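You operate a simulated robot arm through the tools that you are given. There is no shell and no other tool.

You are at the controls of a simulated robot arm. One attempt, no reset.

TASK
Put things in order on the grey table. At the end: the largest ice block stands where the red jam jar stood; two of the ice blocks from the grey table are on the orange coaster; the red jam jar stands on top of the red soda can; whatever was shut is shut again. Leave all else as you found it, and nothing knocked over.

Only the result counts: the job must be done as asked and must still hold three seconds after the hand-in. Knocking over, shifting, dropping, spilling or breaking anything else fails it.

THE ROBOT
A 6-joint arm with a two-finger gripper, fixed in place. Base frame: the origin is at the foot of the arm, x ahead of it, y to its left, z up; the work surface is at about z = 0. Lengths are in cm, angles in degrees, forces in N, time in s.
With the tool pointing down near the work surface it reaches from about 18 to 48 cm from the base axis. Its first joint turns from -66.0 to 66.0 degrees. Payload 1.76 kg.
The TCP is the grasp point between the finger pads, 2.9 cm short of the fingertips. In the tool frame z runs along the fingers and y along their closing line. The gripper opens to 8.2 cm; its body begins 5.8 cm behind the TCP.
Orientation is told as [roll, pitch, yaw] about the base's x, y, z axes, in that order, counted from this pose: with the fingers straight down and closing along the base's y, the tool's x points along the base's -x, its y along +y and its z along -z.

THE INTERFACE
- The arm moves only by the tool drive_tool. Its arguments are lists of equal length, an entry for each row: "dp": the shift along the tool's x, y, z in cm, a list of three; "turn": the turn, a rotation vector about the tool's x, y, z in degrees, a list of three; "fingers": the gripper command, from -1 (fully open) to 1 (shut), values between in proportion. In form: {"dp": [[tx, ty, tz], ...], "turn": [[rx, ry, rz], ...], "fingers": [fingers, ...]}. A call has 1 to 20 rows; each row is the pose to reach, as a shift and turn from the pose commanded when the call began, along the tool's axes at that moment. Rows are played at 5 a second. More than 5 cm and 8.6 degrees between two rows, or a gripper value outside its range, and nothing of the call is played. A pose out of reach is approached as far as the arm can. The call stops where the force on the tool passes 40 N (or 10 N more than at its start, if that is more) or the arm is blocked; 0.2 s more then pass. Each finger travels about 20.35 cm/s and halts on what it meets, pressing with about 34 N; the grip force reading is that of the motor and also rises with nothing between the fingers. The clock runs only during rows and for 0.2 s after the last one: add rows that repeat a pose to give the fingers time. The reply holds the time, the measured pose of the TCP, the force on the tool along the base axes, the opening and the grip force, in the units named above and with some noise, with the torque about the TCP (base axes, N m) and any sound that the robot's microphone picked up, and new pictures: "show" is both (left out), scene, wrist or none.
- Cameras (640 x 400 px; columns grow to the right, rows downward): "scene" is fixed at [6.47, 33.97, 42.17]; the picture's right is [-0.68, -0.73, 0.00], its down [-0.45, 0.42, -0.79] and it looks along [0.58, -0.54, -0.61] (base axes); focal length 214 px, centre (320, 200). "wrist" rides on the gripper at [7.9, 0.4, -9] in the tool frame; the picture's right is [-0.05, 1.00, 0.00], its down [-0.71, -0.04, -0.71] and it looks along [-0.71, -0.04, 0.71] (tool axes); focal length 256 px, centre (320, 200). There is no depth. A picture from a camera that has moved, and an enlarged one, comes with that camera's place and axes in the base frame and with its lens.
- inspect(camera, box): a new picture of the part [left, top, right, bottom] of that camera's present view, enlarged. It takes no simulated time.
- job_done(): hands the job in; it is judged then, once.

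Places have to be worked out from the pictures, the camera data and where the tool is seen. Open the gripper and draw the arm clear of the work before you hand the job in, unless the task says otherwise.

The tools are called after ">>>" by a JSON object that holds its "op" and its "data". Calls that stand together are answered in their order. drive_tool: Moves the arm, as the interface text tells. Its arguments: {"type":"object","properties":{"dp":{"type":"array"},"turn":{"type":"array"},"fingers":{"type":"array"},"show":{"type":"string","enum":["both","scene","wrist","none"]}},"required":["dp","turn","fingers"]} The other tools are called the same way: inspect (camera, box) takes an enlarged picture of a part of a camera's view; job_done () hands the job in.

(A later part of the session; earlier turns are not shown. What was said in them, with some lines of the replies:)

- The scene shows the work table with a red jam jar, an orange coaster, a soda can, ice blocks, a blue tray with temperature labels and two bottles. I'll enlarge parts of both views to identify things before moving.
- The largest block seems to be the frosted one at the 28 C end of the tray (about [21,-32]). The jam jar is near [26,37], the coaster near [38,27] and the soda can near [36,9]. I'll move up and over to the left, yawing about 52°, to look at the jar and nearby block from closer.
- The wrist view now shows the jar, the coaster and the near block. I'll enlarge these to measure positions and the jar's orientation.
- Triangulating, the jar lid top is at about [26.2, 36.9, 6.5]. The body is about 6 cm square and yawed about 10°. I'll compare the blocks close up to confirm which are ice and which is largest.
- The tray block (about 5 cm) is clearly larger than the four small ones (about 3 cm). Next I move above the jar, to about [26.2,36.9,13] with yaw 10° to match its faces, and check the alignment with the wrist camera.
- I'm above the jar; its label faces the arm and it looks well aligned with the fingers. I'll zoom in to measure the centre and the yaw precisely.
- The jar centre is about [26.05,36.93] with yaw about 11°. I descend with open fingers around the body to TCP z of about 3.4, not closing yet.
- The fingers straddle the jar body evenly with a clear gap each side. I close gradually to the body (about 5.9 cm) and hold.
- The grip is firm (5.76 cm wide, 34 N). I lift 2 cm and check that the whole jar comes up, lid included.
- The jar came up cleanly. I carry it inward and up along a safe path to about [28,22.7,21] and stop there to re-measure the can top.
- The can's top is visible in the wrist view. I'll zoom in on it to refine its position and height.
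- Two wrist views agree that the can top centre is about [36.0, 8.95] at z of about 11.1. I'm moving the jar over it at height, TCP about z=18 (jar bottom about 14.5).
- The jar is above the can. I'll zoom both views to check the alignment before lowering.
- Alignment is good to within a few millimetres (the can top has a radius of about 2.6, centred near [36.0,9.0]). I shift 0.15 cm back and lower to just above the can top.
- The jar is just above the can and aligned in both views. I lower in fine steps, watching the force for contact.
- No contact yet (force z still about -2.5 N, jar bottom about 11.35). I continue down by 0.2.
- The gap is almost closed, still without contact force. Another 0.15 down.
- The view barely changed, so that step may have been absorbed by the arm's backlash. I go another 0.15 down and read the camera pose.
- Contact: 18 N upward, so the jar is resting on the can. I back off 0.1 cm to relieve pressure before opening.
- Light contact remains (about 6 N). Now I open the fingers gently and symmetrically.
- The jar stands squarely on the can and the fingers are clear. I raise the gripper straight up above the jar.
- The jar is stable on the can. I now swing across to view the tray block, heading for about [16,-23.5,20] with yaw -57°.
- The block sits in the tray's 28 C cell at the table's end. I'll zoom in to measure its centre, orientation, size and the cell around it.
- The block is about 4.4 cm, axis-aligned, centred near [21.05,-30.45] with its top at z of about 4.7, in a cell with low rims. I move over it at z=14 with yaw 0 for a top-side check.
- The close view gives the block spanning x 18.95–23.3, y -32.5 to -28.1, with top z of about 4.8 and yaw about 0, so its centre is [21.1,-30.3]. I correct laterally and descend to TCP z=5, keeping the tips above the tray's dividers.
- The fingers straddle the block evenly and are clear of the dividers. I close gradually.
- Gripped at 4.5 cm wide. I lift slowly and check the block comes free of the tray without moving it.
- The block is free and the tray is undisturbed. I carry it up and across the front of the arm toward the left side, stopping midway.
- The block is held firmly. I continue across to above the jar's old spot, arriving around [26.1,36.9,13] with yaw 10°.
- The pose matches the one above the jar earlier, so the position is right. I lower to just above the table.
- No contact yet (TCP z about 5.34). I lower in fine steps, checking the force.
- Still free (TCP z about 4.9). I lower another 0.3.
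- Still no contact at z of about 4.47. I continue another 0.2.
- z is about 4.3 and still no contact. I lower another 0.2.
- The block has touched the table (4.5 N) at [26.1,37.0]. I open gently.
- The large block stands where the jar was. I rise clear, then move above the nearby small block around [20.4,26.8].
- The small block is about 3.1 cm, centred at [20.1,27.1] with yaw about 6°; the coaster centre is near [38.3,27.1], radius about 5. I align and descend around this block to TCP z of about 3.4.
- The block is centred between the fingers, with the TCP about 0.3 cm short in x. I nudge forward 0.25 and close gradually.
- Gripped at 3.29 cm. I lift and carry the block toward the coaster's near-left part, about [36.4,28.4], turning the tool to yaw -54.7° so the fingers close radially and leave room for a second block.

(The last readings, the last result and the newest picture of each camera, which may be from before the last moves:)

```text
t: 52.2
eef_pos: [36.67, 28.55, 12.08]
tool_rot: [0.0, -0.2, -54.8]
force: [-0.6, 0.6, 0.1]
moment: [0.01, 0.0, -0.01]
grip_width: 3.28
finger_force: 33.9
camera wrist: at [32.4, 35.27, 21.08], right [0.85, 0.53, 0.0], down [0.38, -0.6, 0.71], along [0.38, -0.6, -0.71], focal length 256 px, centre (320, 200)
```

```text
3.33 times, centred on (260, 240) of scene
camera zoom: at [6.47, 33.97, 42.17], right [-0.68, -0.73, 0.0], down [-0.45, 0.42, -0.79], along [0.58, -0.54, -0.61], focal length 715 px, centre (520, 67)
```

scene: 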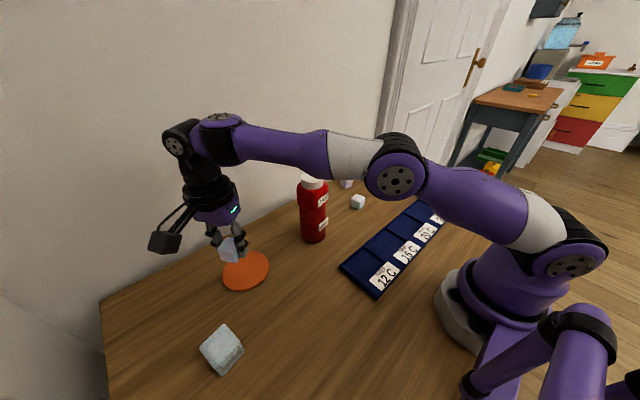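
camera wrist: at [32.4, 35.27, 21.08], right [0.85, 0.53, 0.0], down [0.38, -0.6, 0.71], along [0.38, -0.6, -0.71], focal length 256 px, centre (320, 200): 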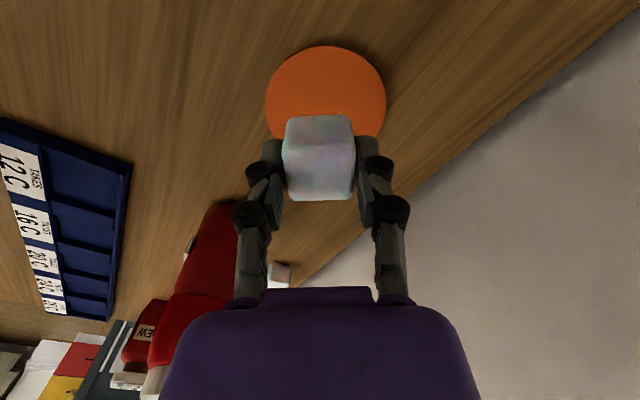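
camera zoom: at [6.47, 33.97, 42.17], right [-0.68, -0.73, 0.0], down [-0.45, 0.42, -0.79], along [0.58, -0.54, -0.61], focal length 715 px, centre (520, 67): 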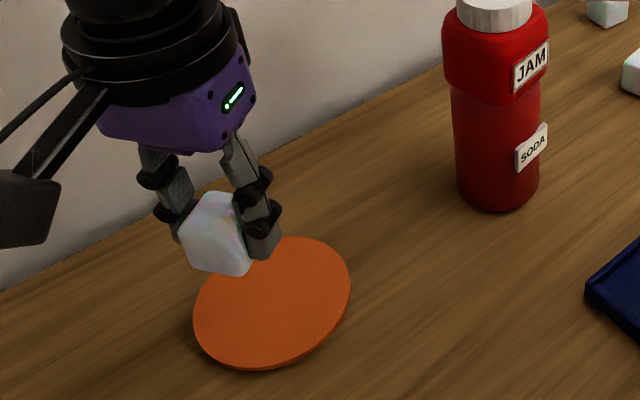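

The coaster centre computes to [38.15,27.0] with R about 5. The TCP is 0.35 cm too far radially, so I correct that and lower to just above the coaster.

>>> {"op": "drive_tool", "data": {"dp": [[-0.03, -0.35, 1], [-0.03, -0.35, 3], [-0.03, -0.35, 5], [-0.03, -0.35, 6.5], [-0.03, -0.35, 7.3], [-0.03, -0.35, 7.3]], "turn": [[0, 0, 0], [0, 0, 0], [0, 0, 0], [0, 0, 0], [0, 0, 0], [0, 0, 0]], "fingers": [0.5, 0.5, 0.5, 0.5, 0.5, 0.5]}}

>>> {"op": "inspect", "data": {"camera": "scene", "box": [200, 200, 300, 300]}}

```text
t: 53.6
eef_pos: [36.38, 27.97, 4.76]
tool_rot: [0.1, -0.1, -54.7]
force: [0.0, 0.1, 0.2]
moment: [0.0, -0.01, -0.01]
grip_width: 3.28
finger_force: 34.4
camera wrist: at [32.13, 34.76, 13.72], right [0.85, 0.53, 0.0], down [0.38, -0.6, 0.71], along [0.38, -0.6, -0.71], focal length 256 px, centre (320, 200)
```

scene: 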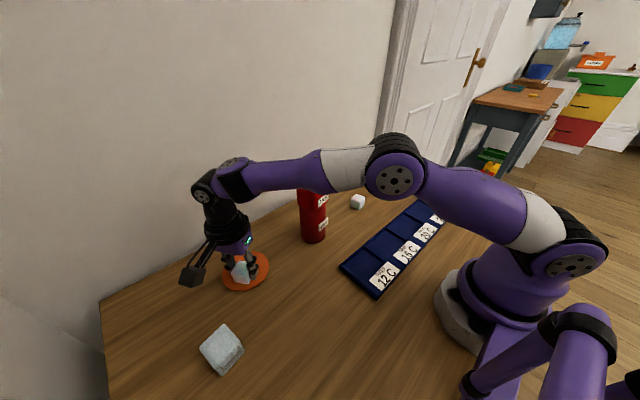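
wrist: 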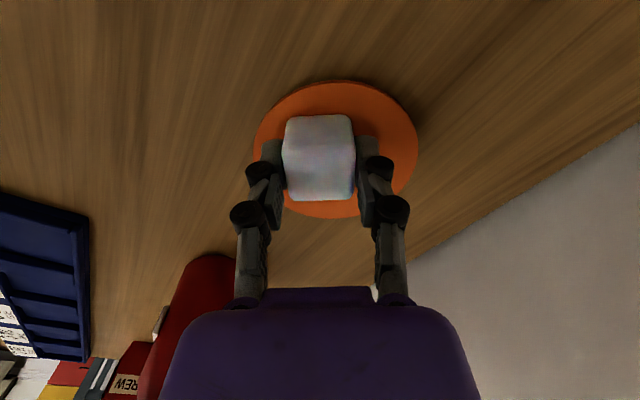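

```text
4.00 times, centred on (250, 250) of scene
camera zoom: at [6.47, 33.97, 42.17], right [-0.68, -0.73, 0.0], down [-0.45, 0.42, -0.79], along [0.58, -0.54, -0.61], focal length 858 px, centre (600, 0)
```

zoom: 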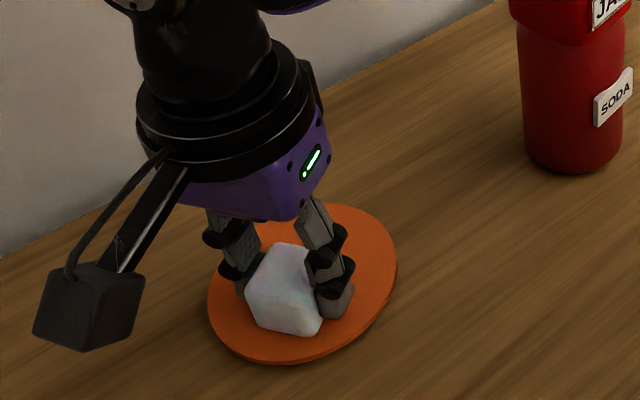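

The block is over the coaster, 0.2 cm short of target tangentially. I shift that and lower in small steps.

>>> {"op": "drive_tool", "data": {"dp": [[0.2, 0, 0.1], [0.2, 0, 0.3], [0.2, 0, 0.4], [0.2, 0, 0.4]], "turn": [[0, 0, 0], [0, 0, 0], [0, 0, 0], [0, 0, 0]], "fingers": [0.5, 0.5, 0.5, 0.5], "show": "wrist"}}

>>> {"op": "inspect", "data": {"camera": "scene", "box": [200, 220, 280, 300]}}

```text
t: 54.6
eef_pos: [36.19, 28.23, 4.45]
tool_rot: [0.1, 0.0, -54.6]
force: [-0.4, 0.3, 4.9]
moment: [-0.02, 0.01, 0.0]
grip_width: 3.28
finger_force: 33.8
camera wrist: at [31.99, 34.99, 13.34], right [0.85, 0.53, 0.0], down [0.38, -0.6, 0.71], along [0.38, -0.6, -0.71], focal length 256 px, centre (320, 200)
```

wrist: 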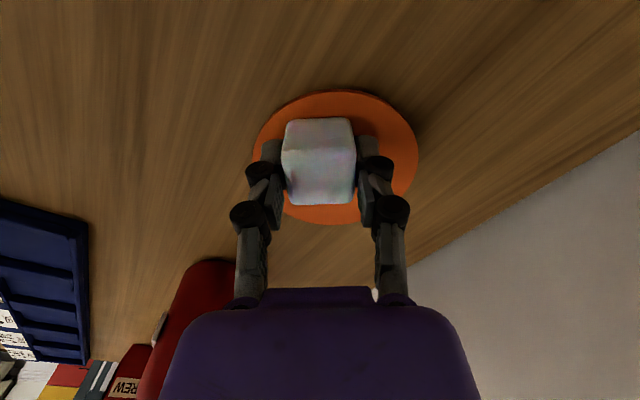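

```text
5.00 times, centred on (240, 260) of scene
camera zoom: at [6.47, 33.97, 42.17], right [-0.68, -0.73, 0.0], down [-0.45, 0.42, -0.79], along [0.58, -0.54, -0.61], focal length 1072 px, centre (720, -100)
```

zoom: 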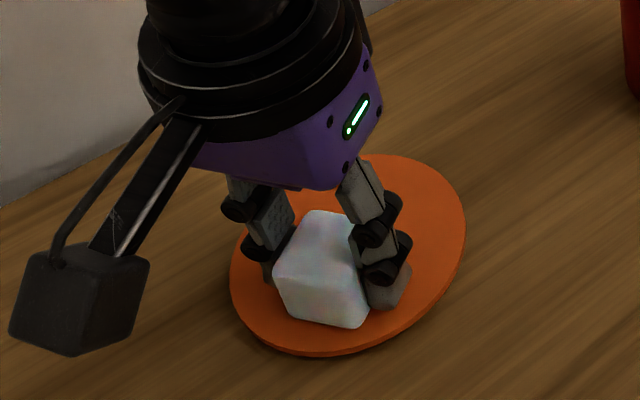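

Contact at 5 N with the block fully on the coaster. I release gently.

>>> {"op": "drive_tool", "data": {"dp": [[0, 0, 0], [0, 0, 0], [0, 0, 0], [0, 0, 0], [0, 0, 0], [0, 0, 0]], "turn": [[0, 0, 0], [0, 0, 0], [0, 0, 0], [0, 0, 0], [0, 0, 0], [0, 0, 0]], "fingers": [0.25, 0.1, -0.1, -0.4, -0.7, -0.8]}}

>>> {"op": "inspect", "data": {"camera": "scene", "box": [200, 220, 280, 300]}}

>>> {"op": "inspect", "data": {"camera": "wrist", "box": [220, 60, 440, 240]}}

```text
t: 56.0
eef_pos: [36.03, 28.1, 4.44]
tool_rot: [0.1, -0.1, -54.7]
force: [-0.2, 0.7, 0.7]
moment: [0.0, 0.0, -0.04]
grip_width: 7.37
finger_force: 0.1
camera wrist: at [31.99, 34.98, 13.32], right [0.85, 0.53, 0.0], down [0.38, -0.6, 0.71], along [0.38, -0.6, -0.71], focal length 256 px, centre (320, 200)
```

scene: 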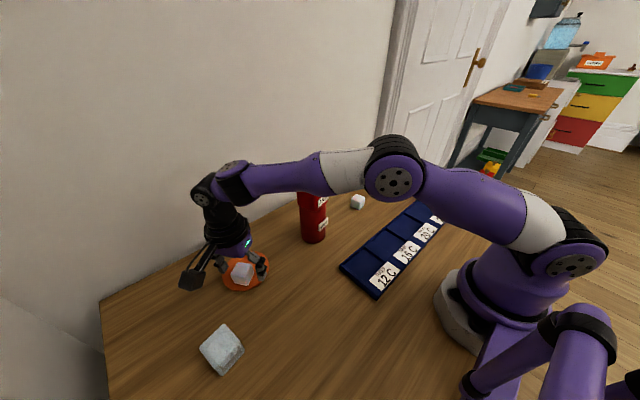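
wrist: 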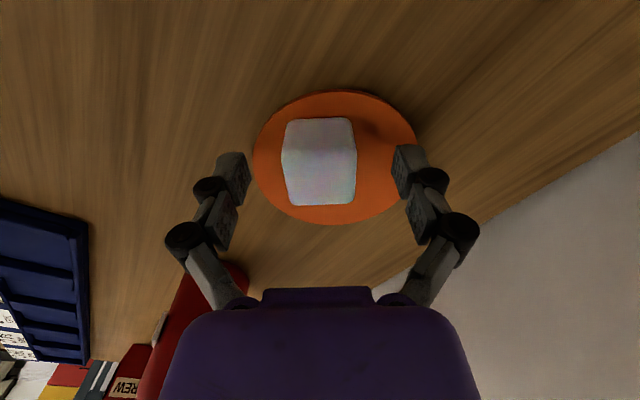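

```text
5.00 times, centred on (240, 260) of scene
camera zoom: at [6.47, 33.97, 42.17], right [-0.68, -0.73, 0.0], down [-0.45, 0.42, -0.79], along [0.58, -0.54, -0.61], focal length 1072 px, centre (720, -100)
```

zoom: 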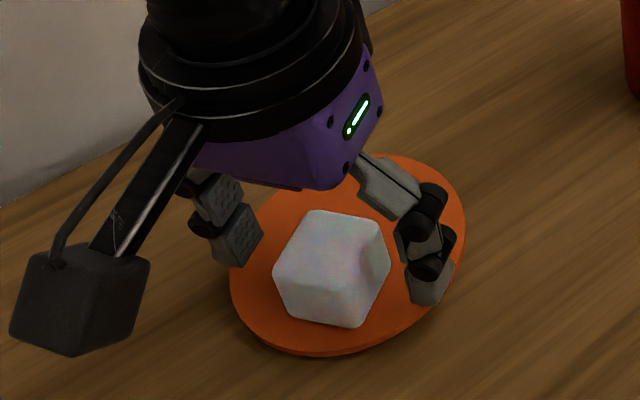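

```text
2.22 times, centred on (330, 150) of wrist
camera zoom: at [31.99, 34.98, 13.32], right [0.85, 0.53, 0.0], down [0.38, -0.6, 0.71], along [0.38, -0.6, -0.71], focal length 569 px, centre (298, 311)
```

zoom: 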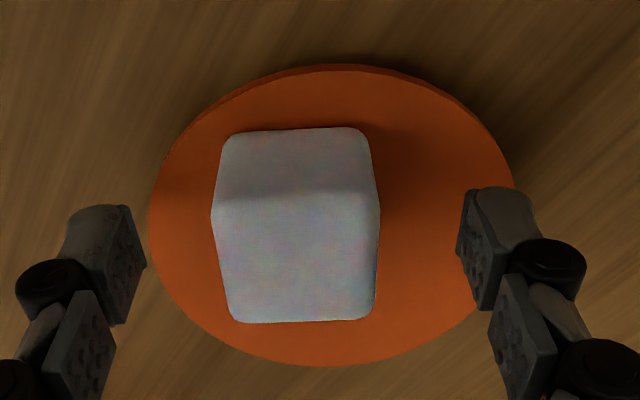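

The first small block rests well inside the coaster. I rise straight up, then loop inward around the jar/can tower to a viewing pose for the second block near [36,-9].

>>> {"op": "drive_tool", "data": {"dp": [[0, 0, -1.2], [0, 0, -3.7], [0, 0, -7.5], [-0.07, -2.5, -9.7], [-0.39, -6.03, -11.7], [-1.16, -10.13, -13.2], [-2.91, -14.07, -14.2], [-5.44, -17.58, -14.7], [-8.49, -20.72, -14.7], [-11.97, -23.42, -14.7], [-15.67, -25.8, -14.7], [-19.64, -27.63, -14.7], [-23.09, -28.48, -13.7], [-25.7, -28.25, -12.2], [-25.7, -28.25, -12.2]], "turn": [[0, 0, 0], [0, 0, 0], [0, 0, 0], [0, 0, 0], [0, 0, -5.5], [0, 0, -10.9], [0, 0, -16.4], [0, 0, -21.9], [0, 0, -27.4], [0, 0, -32.8], [0, 0, -38.3], [0, 0, -43.8], [0, 0, -49.2], [0, 0, -54.7], [0, 0, -54.7]], "fingers": [-0.8, -0.8, -0.8, -0.8, -1, -1, -1, -1, -1, -1, -1, -1, -1, -1, -1]}}

>>> {"op": "inspect", "data": {"camera": "wrist", "box": [240, 80, 400, 220]}}

>>> {"op": "inspect", "data": {"camera": "scene", "box": [180, 150, 380, 390]}}

```text
t: 59.2
eef_pos: [28.06, -8.95, 16.78]
tool_rot: [0.0, -0.2, 0.1]
force: [-0.3, 0.5, 0.3]
moment: [-0.02, -0.02, -0.04]
grip_width: 8.2
finger_force: 0.0
camera wrist: at [20.27, -8.54, 25.63], right [0.05, 1.0, 0.0], down [0.7, -0.04, 0.71], along [0.71, -0.04, -0.71], focal length 256 px, centre (320, 200)
```

scene: 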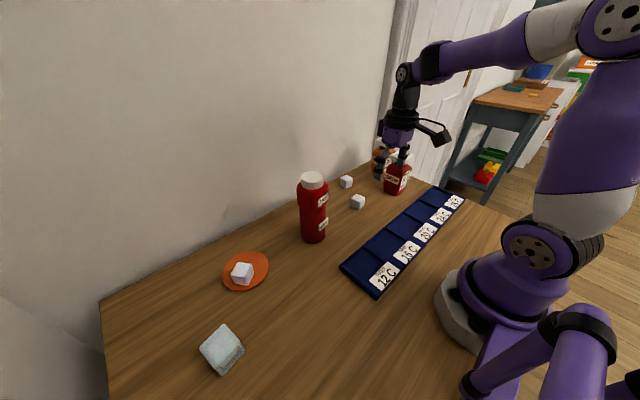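
wrist: 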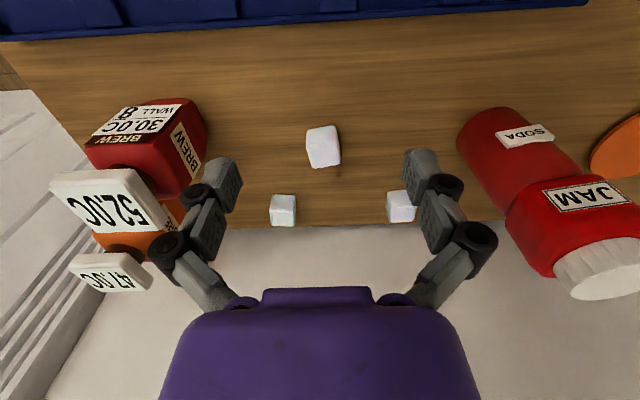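

```text
2.86 times, centred on (320, 150) of wrist
camera zoom: at [20.27, -8.54, 25.63], right [0.05, 1.0, 0.0], down [0.7, -0.04, 0.71], along [0.71, -0.04, -0.71], focal length 731 px, centre (320, 343)
```

zoom: 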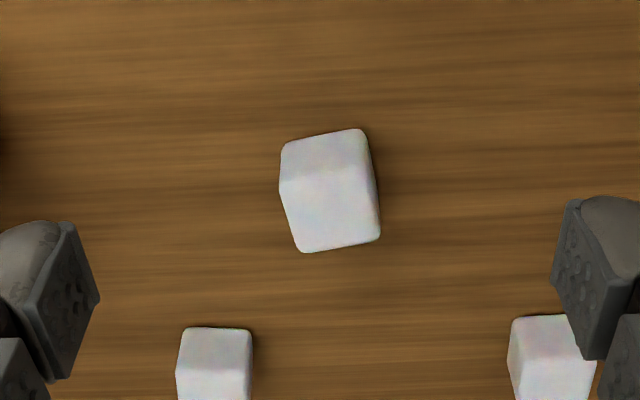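

```text
1.67 times, centred on (280, 270) of scene
camera zoom: at [6.47, 33.97, 42.17], right [-0.68, -0.73, 0.0], down [-0.45, 0.42, -0.79], along [0.58, -0.54, -0.61], focal length 358 px, centre (387, 83)
```

zoom: 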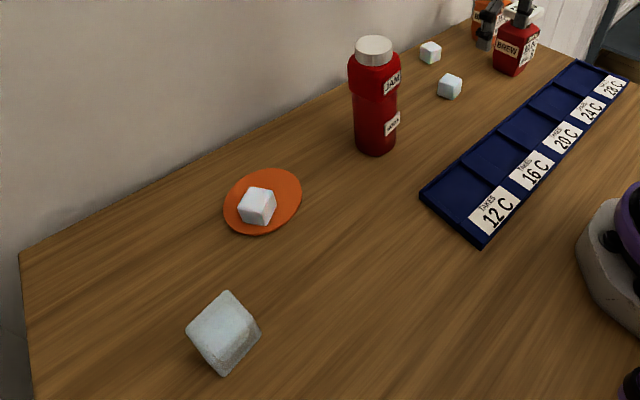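

Everything placed so far is in order. The second block is at about [36.05,-8.9], yaw about 10°; I move above it and verify.

>>> {"op": "drive_tool", "data": {"dp": [[-2, 0.01, 0.5], [-4.2, 0.02, 1.5], [-6.2, 0.03, 2.6], [-7.88, 0.04, 3.6], [-7.88, 0.04, 3.6]], "turn": [[0, 0, -2.5], [0, 0, -5], [0, 0, -7.5], [0, 0, -10], [0, 0, -10]], "fingers": [-1, -1, -1, -1, -1]}}

>>> {"op": "inspect", "data": {"camera": "wrist", "box": [240, 20, 400, 160]}}

```text
t: 60.4
eef_pos: [35.96, -8.99, 13.1]
tool_rot: [0.0, -0.1, 10.0]
force: [-0.3, 0.2, 0.9]
moment: [0.01, 0.0, 0.01]
grip_width: 8.21
finger_force: 0.0
camera wrist: at [28.07, -9.96, 22.01], right [-0.12, 0.99, 0.0], down [0.7, 0.09, 0.71], along [0.7, 0.09, -0.71], focal length 256 px, centre (320, 200)
```

scene: 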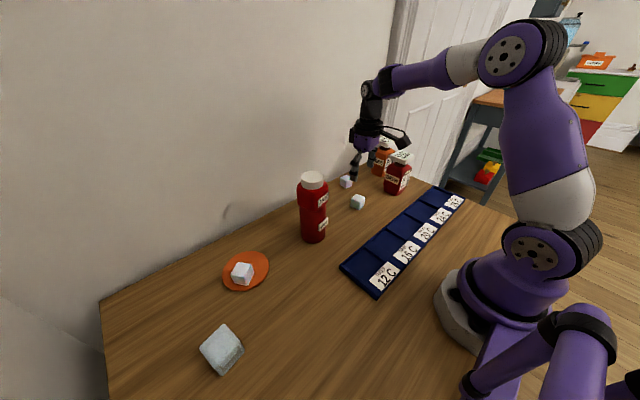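
wrist: 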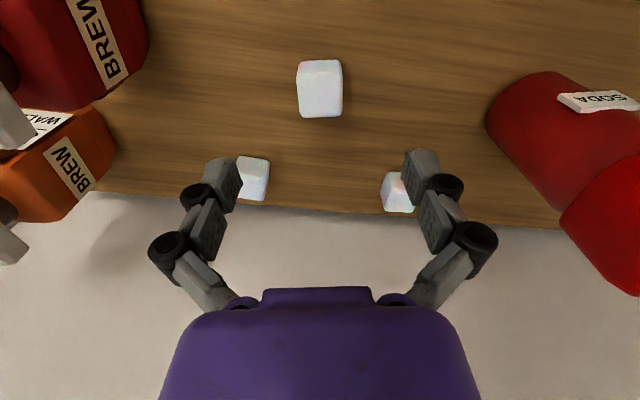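

```text
2.86 times, centred on (320, 90) of wrist
camera zoom: at [28.07, -9.96, 22.01], right [-0.12, 0.99, 0.0], down [0.7, 0.09, 0.71], along [0.7, 0.09, -0.71], focal length 731 px, centre (320, 514)
```

zoom: 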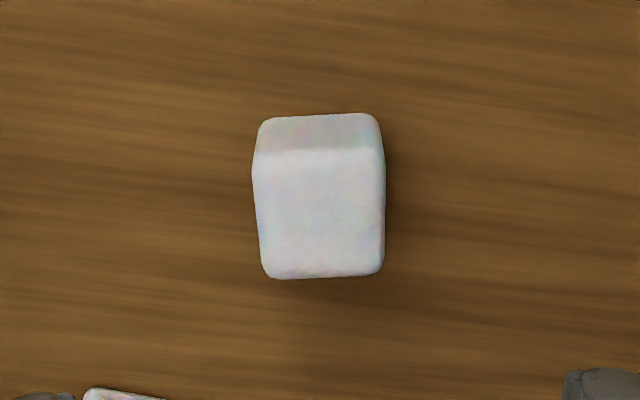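

Aligned to within about 0.15 cm. I descend around the block.

>>> {"op": "drive_tool", "data": {"dp": [[-0.2, 0, 1], [-0.2, 0, 3.5], [-0.2, 0, 6], [-0.2, 0, 8], [-0.2, 0, 9.1], [-0.2, 0, 9.5], [-0.2, 0, 9.5]], "turn": [[0, 0, -0.5], [0, 0, -0.5], [0, 0, -0.5], [0, 0, -0.5], [0, 0, -0.5], [0, 0, -0.5], [0, 0, -0.5]], "fingers": [-1, -1, -1, -1, -1, -1, -1]}}

>>> {"op": "inspect", "data": {"camera": "wrist", "box": [180, 80, 460, 250]}}

```text
t: 62.0
eef_pos: [36.0, -9.01, 3.6]
tool_rot: [0.1, -0.1, 10.5]
force: [0.0, 1.0, -0.6]
moment: [-0.01, 0.0, -0.02]
grip_width: 8.21
finger_force: 0.0
camera wrist: at [28.17, -9.97, 12.44], right [-0.13, 0.99, 0.0], down [0.7, 0.09, 0.71], along [0.7, 0.09, -0.71], focal length 256 px, centre (320, 200)
```

scene: 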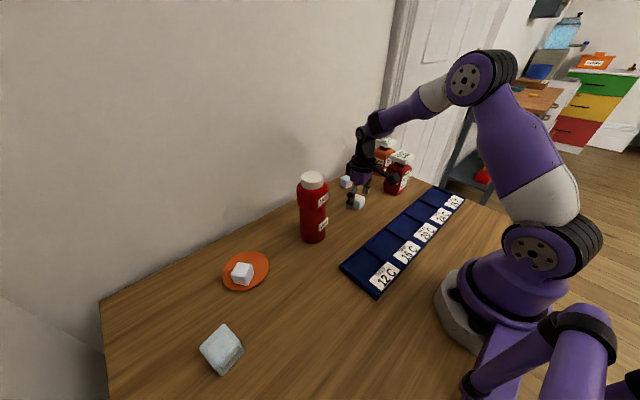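
wrist: 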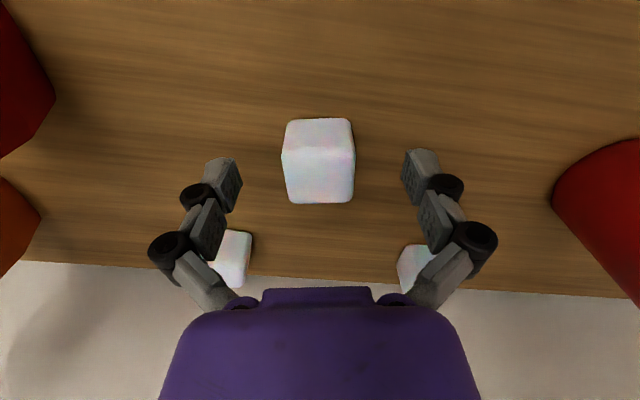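

```text
2.29 times, centred on (320, 165) of wrist
camera zoom: at [28.17, -9.97, 12.44], right [-0.13, 0.99, 0.0], down [0.7, 0.09, 0.71], along [0.7, 0.09, -0.71], focal length 585 px, centre (320, 280)
```

zoom: 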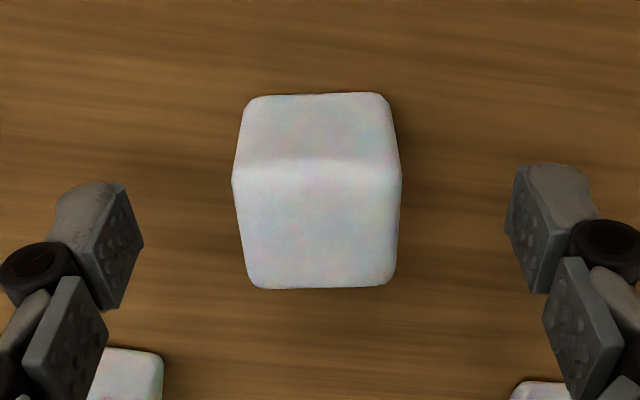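

The block is centred between the fingers. I close gradually.

>>> {"op": "drive_tool", "data": {"dp": [[-0.1, 0, 0], [-0.1, 0, 0], [-0.1, 0, 0], [-0.1, 0, 0], [-0.1, 0, 0], [-0.1, 0, 0], [-0.1, 0, 0], [-0.1, 0, 0]], "turn": [[0, 0, 0], [0, 0, 0], [0, 0, 0], [0, 0, 0], [0, 0, 0], [0, 0, 0], [0, 0, 0], [0, 0, 0]], "fingers": [-1, -0.7, -0.4, -0.1, 0.1, 0.25, 0.5, 0.5], "show": "wrist"}}

```text
t: 63.8
eef_pos: [36.14, -8.95, 3.57]
tool_rot: [0.0, -0.1, 10.4]
force: [-1.1, -0.7, 1.3]
moment: [-0.01, 0.02, 0.0]
grip_width: 3.28
finger_force: 34.3
camera wrist: at [28.27, -9.97, 12.42], right [-0.13, 0.99, 0.0], down [0.7, 0.09, 0.71], along [0.7, 0.09, -0.71], focal length 256 px, centre (320, 200)
```

wrist: 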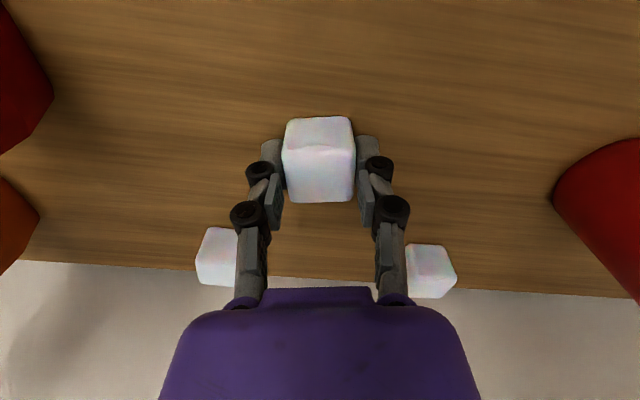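

Gripped at 3.28 cm. I lift and carry it back around the tower to above the coaster's free half, about [38.7,24.8,12], turning to yaw -54.7°.

>>> {"op": "drive_tool", "data": {"dp": [[0, 0, -0.8], [0, 0, -2.5], [0, 0, -5.5], [1.5, 0.7, -8.8], [4.26, 2.23, -11.6], [6.85, 4.75, -14.1], [8.53, 8.31, -15.6], [9.18, 12.5, -15.9], [8.98, 16.84, -15.9], [8.0, 21.03, -15.9], [6.47, 24.92, -15.6], [4.04, 28.13, -14.6], [0.82, 30.17, -13.1], [-2.44, 31.3, -11.6], [-5.63, 32.03, -10.1], [-7.96, 32.52, -8.8], [-8.73, 32.68, -8.6], [-8.73, 32.68, -8.6]], "turn": [[0, 0, 0], [0, 0, 0], [0, 0, 0], [0, 0, 0], [0, 0, 0], [0, 0, 5.9], [0, 0, 11.9], [0, 0, 17.8], [0, 0, 23.7], [0, 0, 29.6], [0, 0, 35.6], [0, 0, 41.5], [0, 0, 47.4], [0, 0, 53.3], [0, 0, 59.3], [0, 0, 65.2], [0, 0, 65.2], [0, 0, 65.2]], "fingers": [0.5, 0.5, 0.5, 0.5, 0.5, 0.5, 0.5, 0.5, 0.5, 0.5, 0.5, 0.5, 0.5, 0.5, 0.5, 0.5, 0.5, 0.5]}}

>>> {"op": "inspect", "data": {"camera": "scene", "box": [180, 160, 340, 300]}}

>>> {"op": "inspect", "data": {"camera": "wrist", "box": [220, 0, 440, 180]}}

```text
t: 67.6
eef_pos: [38.67, 24.85, 12.36]
tool_rot: [0.0, -0.1, -54.8]
force: [0.0, 0.5, -0.3]
moment: [0.01, 0.0, 0.0]
grip_width: 3.24
finger_force: 33.9
camera wrist: at [34.42, 31.66, 21.24], right [0.85, 0.53, 0.0], down [0.38, -0.6, 0.71], along [0.38, -0.6, -0.71], focal length 256 px, centre (320, 200)
```

scene: 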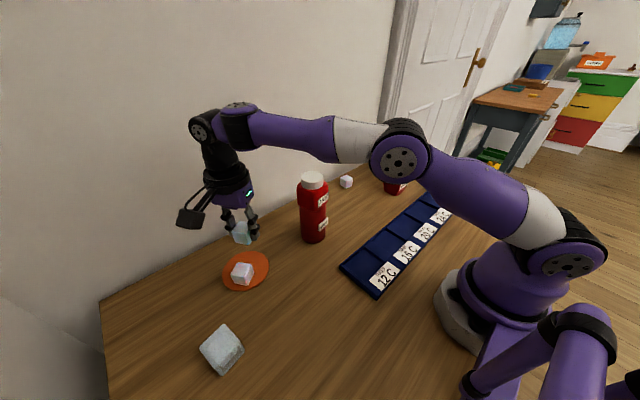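
wrist: 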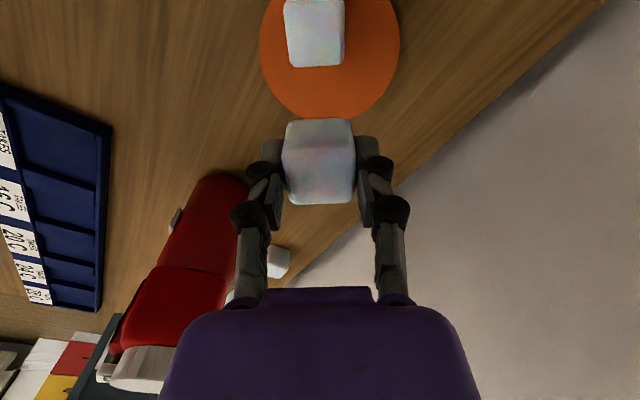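

```text
2.86 times, centred on (260, 230) of scene
camera zoom: at [6.47, 33.97, 42.17], right [-0.68, -0.73, 0.0], down [-0.45, 0.42, -0.79], along [0.58, -0.54, -0.61], focal length 613 px, centre (491, 114)
```

zoom: 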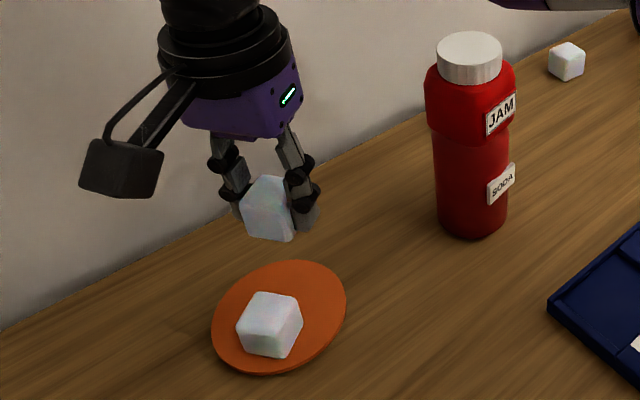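

```text
2.22 times, centred on (330, 90) of wrist
camera zoom: at [34.42, 31.66, 21.24], right [0.85, 0.53, 0.0], down [0.38, -0.6, 0.71], along [0.38, -0.6, -0.71], focal length 569 px, centre (298, 444)
```

zoom: 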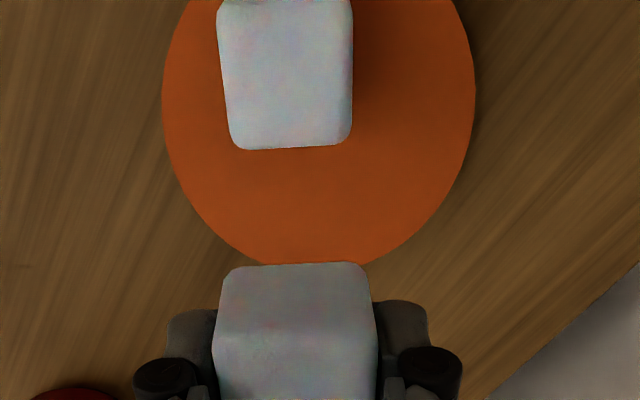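

The second block is just beyond A's side of the coaster, about where planned. I lower toward the coaster.

>>> {"op": "drive_tool", "data": {"dp": [[0, 0.1, 1], [0, 0.1, 3], [0, 0.1, 5], [0, 0.1, 6.5], [0, 0.1, 7.3], [0, 0.1, 7.3]], "turn": [[0, 0, 0], [0, 0, 0], [0, 0, 0], [0, 0, 0], [0, 0, 0], [0, 0, 0]], "fingers": [0.5, 0.5, 0.5, 0.5, 0.5, 0.5]}}

>>> {"op": "inspect", "data": {"camera": "scene", "box": [200, 210, 290, 300]}}

>>> {"op": "inspect", "data": {"camera": "wrist", "box": [220, 40, 440, 220]}}

```text
t: 69.0
eef_pos: [38.73, 24.7, 4.93]
tool_rot: [0.1, -0.2, -54.7]
force: [-0.2, -0.1, -0.9]
moment: [0.01, -0.01, 0.0]
grip_width: 3.26
finger_force: 34.2
camera wrist: at [34.5, 31.57, 13.79], right [0.85, 0.53, 0.0], down [0.38, -0.6, 0.71], along [0.38, -0.6, -0.71], focal length 256 px, centre (320, 200)
```

scene: 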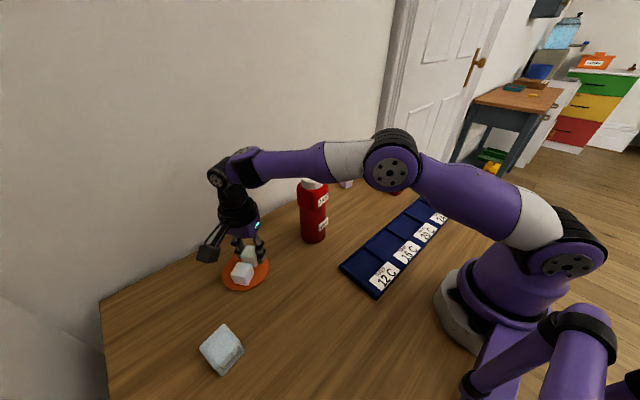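
wrist: 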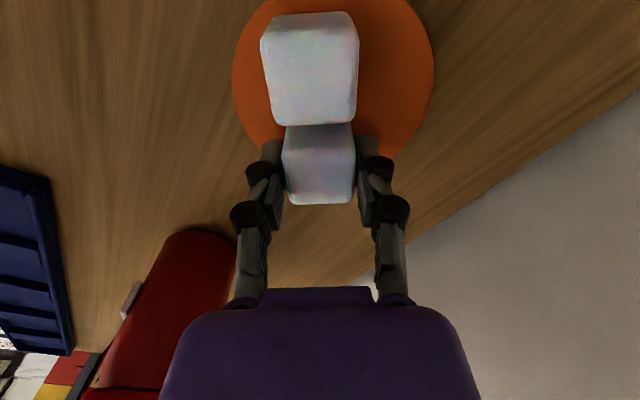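

```text
4.44 times, centred on (245, 255) of scene
camera zoom: at [6.47, 33.97, 42.17], right [-0.68, -0.73, 0.0], down [-0.45, 0.42, -0.79], along [0.58, -0.54, -0.61], focal length 953 px, centre (653, -44)
```

zoom: 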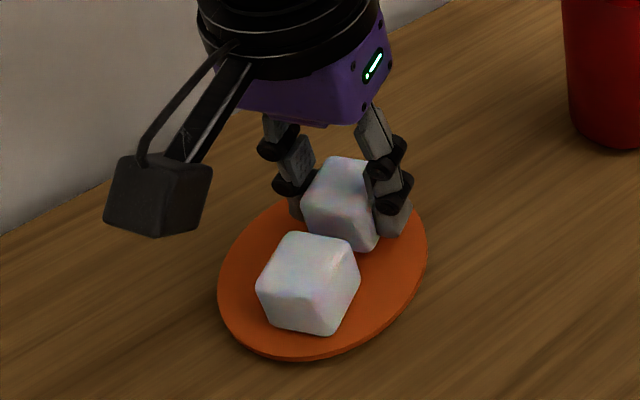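

```text
2.22 times, centred on (330, 130) of wrist
camera zoom: at [34.5, 31.57, 13.79], right [0.85, 0.53, 0.0], down [0.38, -0.6, 0.71], along [0.38, -0.6, -0.71], focal length 569 px, centre (298, 356)
```

zoom: 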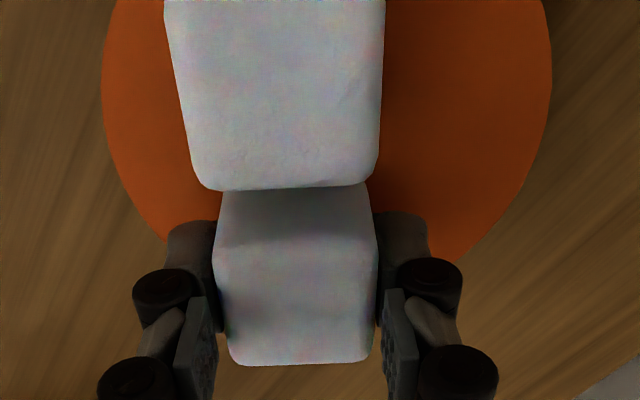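

There is about 1 cm of gap between the blocks and the second one is within the coaster's outline. I lower in fine steps to contact.

>>> {"op": "drive_tool", "data": {"dp": [[0, 0, 0.15], [0, 0, 0.3], [0, 0, 0.45], [0, 0, 0.45]], "turn": [[0, 0, 0], [0, 0, 0], [0, 0, 0], [0, 0, 0]], "fingers": [0.5, 0.5, 0.5, 0.5], "show": "wrist"}}

```text
t: 70.0
eef_pos: [38.66, 24.82, 4.48]
tool_rot: [0.1, -0.1, -54.7]
force: [0.6, 0.2, 4.5]
moment: [-0.01, -0.01, 0.0]
grip_width: 3.29
finger_force: 34.1
camera wrist: at [34.53, 31.63, 13.36], right [0.85, 0.53, 0.0], down [0.38, -0.6, 0.71], along [0.38, -0.6, -0.71], focal length 256 px, centre (320, 200)
```

wrist: 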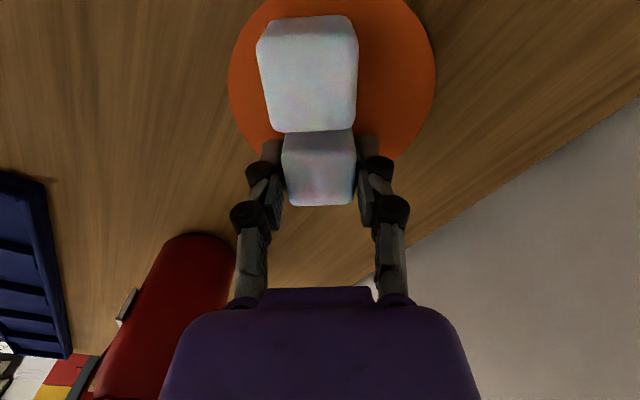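

Contact (4.5 N). I release gently.

>>> {"op": "drive_tool", "data": {"dp": [[0, 0, 0], [0, 0, 0], [0, 0, 0], [0, 0, 0], [0, 0, 0], [0, 0, 0]], "turn": [[0, 0, 0], [0, 0, 0], [0, 0, 0], [0, 0, 0], [0, 0, 0], [0, 0, 0]], "fingers": [0.25, 0.1, -0.1, -0.4, -0.7, -0.8]}}

>>> {"op": "inspect", "data": {"camera": "scene", "box": [200, 210, 290, 300]}}

>>> {"op": "inspect", "data": {"camera": "wrist", "box": [200, 0, 460, 240]}}

```text
t: 71.4
eef_pos: [38.67, 24.84, 4.52]
tool_rot: [0.1, -0.1, -54.7]
force: [-0.2, 0.1, 0.6]
moment: [0.01, 0.04, 0.0]
grip_width: 7.35
finger_force: 0.1
camera wrist: at [34.52, 31.62, 13.33], right [0.85, 0.53, 0.0], down [0.38, -0.6, 0.71], along [0.38, -0.6, -0.71], focal length 256 px, centre (320, 200)
```

scene: 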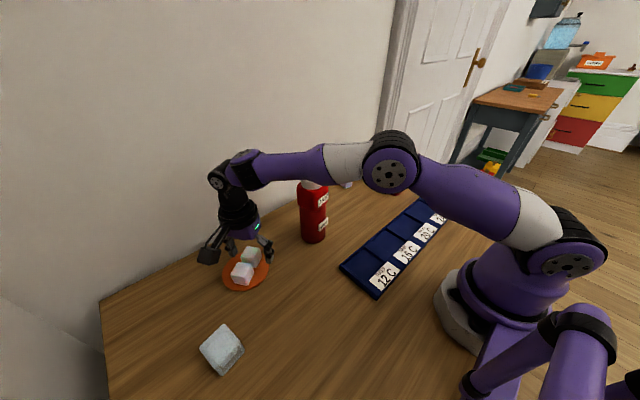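
wrist: 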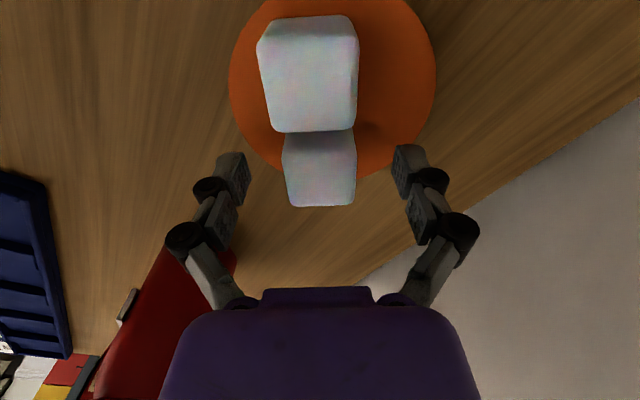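

```text
4.44 times, centred on (245, 255) of scene
camera zoom: at [6.47, 33.97, 42.17], right [-0.68, -0.73, 0.0], down [-0.45, 0.42, -0.79], along [0.58, -0.54, -0.61], focal length 953 px, centre (653, -44)
```

zoom: 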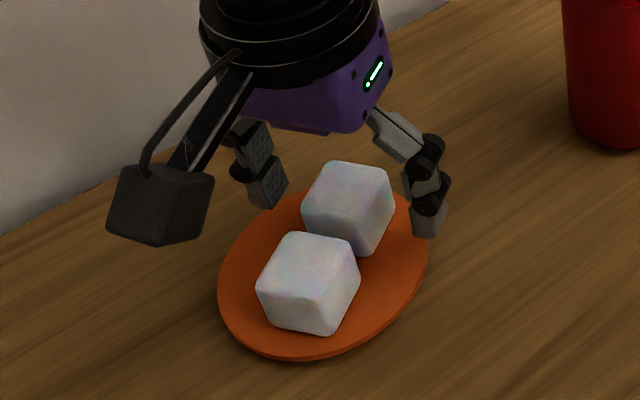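

```text
1.67 times, centred on (330, 120) of wrist
camera zoom: at [34.52, 31.62, 13.33], right [0.85, 0.53, 0.0], down [0.38, -0.6, 0.71], along [0.38, -0.6, -0.71], focal length 427 px, centre (303, 333)
```

zoom: 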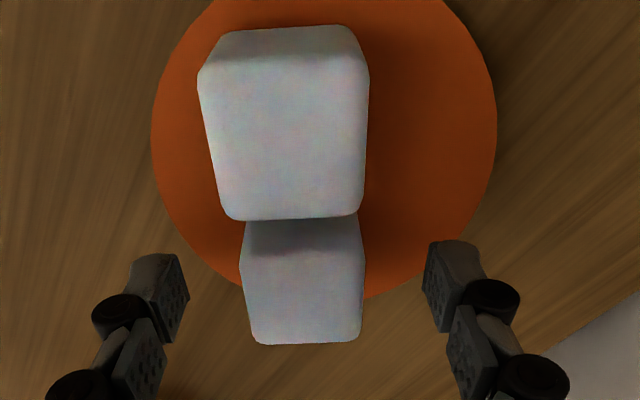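

Both small blocks sit on the coaster. I rise straight up and retract to a neutral pose near the start position.

>>> {"op": "drive_tool", "data": {"dp": [[0, 0, -1.2], [0, 0, -3.7], [0, 0, -7.5], [0.47, -2.73, -9.7], [1.02, -6.63, -11.7], [1.05, -10.65, -13.5], [0, -14.7, -15.5], [-2.06, -18.37, -17.5], [-4.95, -21.39, -19.5], [-8.18, -23.93, -21.5], [-11.52, -26.29, -23.5], [-11.52, -26.29, -23.5]], "turn": [[0, 0, 0], [0, 0, 0], [0, 0, 0], [0, 0, 0], [0, 0, -7.8], [0, 0, -15.6], [0, 0, -23.4], [0, 0, -31.3], [0, 0, -39.1], [0, 0, -46.9], [0, 0, -54.7], [0, 0, -54.7]], "fingers": [-0.8, -0.8, -0.8, -1, -1, -1, -1, -1, -1, -1, -1, -1]}}

>>> {"op": "inspect", "data": {"camera": "scene", "box": [200, 210, 290, 300]}}

>>> {"op": "inspect", "data": {"camera": "scene", "box": [280, 130, 480, 300]}}

>>> {"op": "inspect", "data": {"camera": "scene", "box": [100, 230, 340, 400]}}

```text
t: 74.0
eef_pos: [23.81, 0.11, 27.97]
tool_rot: [0.1, -0.1, 0.1]
force: [-0.4, -0.1, -1.2]
moment: [-0.03, -0.02, 0.0]
grip_width: 8.22
finger_force: 0.0
camera wrist: at [15.99, 0.55, 36.86], right [0.05, 1.0, 0.0], down [0.71, -0.04, 0.71], along [0.71, -0.04, -0.71], focal length 256 px, centre (320, 200)
```

scene: 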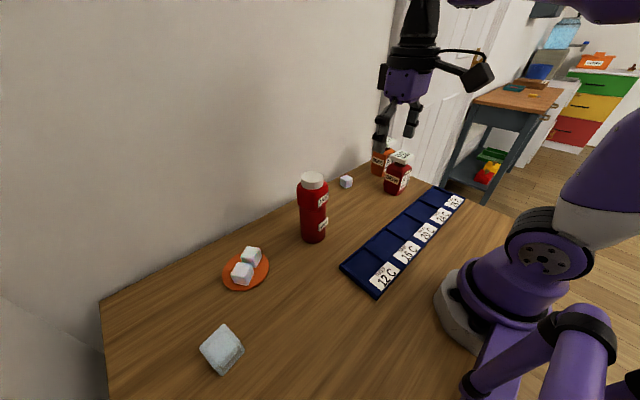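
wrist: 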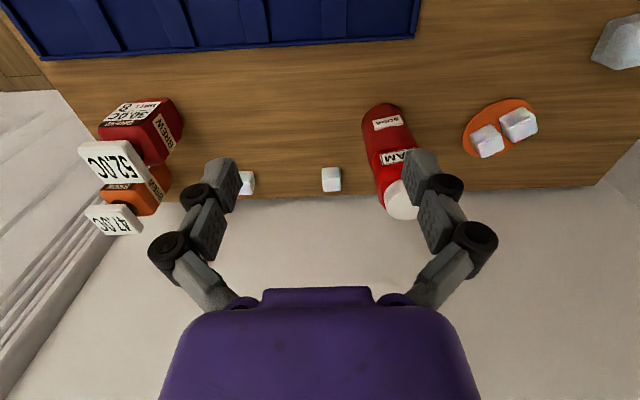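

```text
4.44 times, centred on (245, 255) of scene
camera zoom: at [6.47, 33.97, 42.17], right [-0.68, -0.73, 0.0], down [-0.45, 0.42, -0.79], along [0.58, -0.54, -0.61], focal length 953 px, centre (653, -44)
```

zoom: 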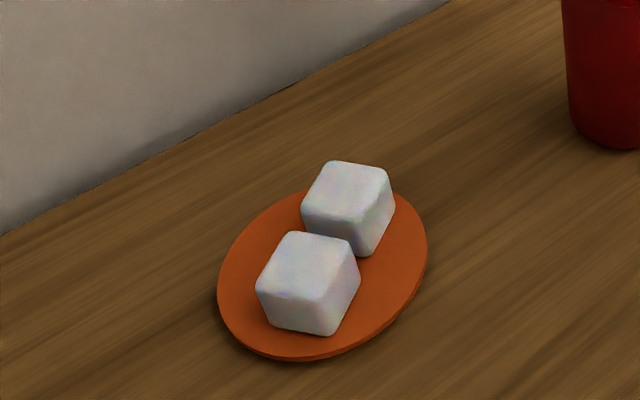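

```text
2.35 times, centred on (380, 215) of scene
camera zoom: at [6.47, 33.97, 42.17], right [-0.68, -0.73, 0.0], down [-0.45, 0.42, -0.79], along [0.58, -0.54, -0.61], focal length 505 px, centre (179, 165)
```

zoom: 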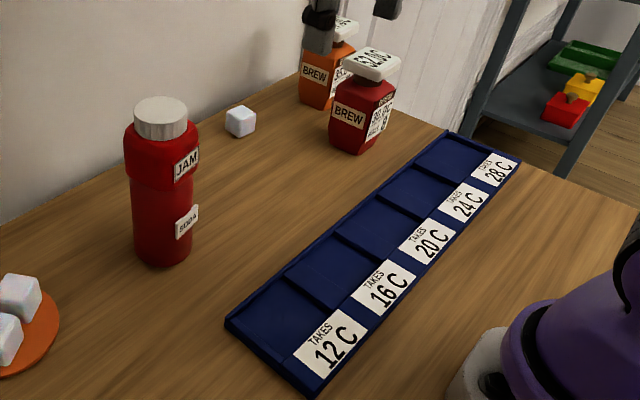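

```text
2.35 times, centred on (220, 315) of scene
camera zoom: at [6.47, 33.97, 42.17], right [-0.68, -0.73, 0.0], down [-0.45, 0.42, -0.79], along [0.58, -0.54, -0.61], focal length 505 px, centre (555, -71)
```

zoom: 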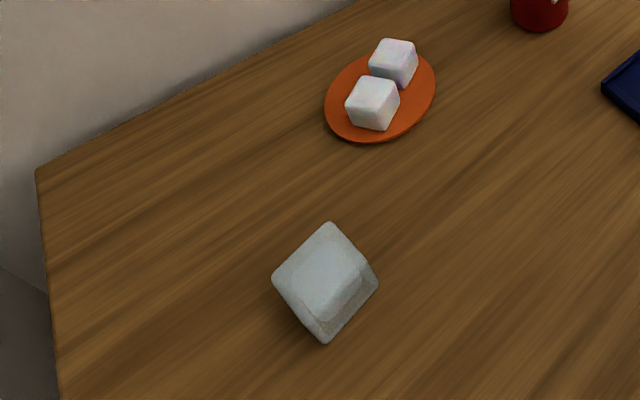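

Everything checks out. The large ice block stands in the jar's former place, two ice blocks are on the unmoved coaster, and the jar stands squarely on the soda can. All else is undisturbed, and the gripper is open and clear of the work, so I hand the job in.

>>> {"op": "job_done", "data": {}}

```text
The job is handed in.
```

I finished the job and handed it in; no verdict has come back yet. In the last pictures before hand-in:

- **Largest ice block:** the roughly 4.5 cm block from the tray's 28 C cell now stands where the red jam jar stood.
- **Coaster:** two of the small ice blocks are on the orange coaster with a small gap between them. The coaster has not moved.
- **Jam jar:** it stands squarely on top of the red soda can with its lid on.
- **Shut things:** I opened nothing, so nothing needed closing.
- **Everything else:** the bottles, the tray and the other two small blocks look undisturbed. Nothing was knocked over.

I treated the frosted tray block as the largest ice block. The four small white blocks all measured about the same, roughly 3.3 cm. The gripper was open and the arm drawn clear when I handed in.
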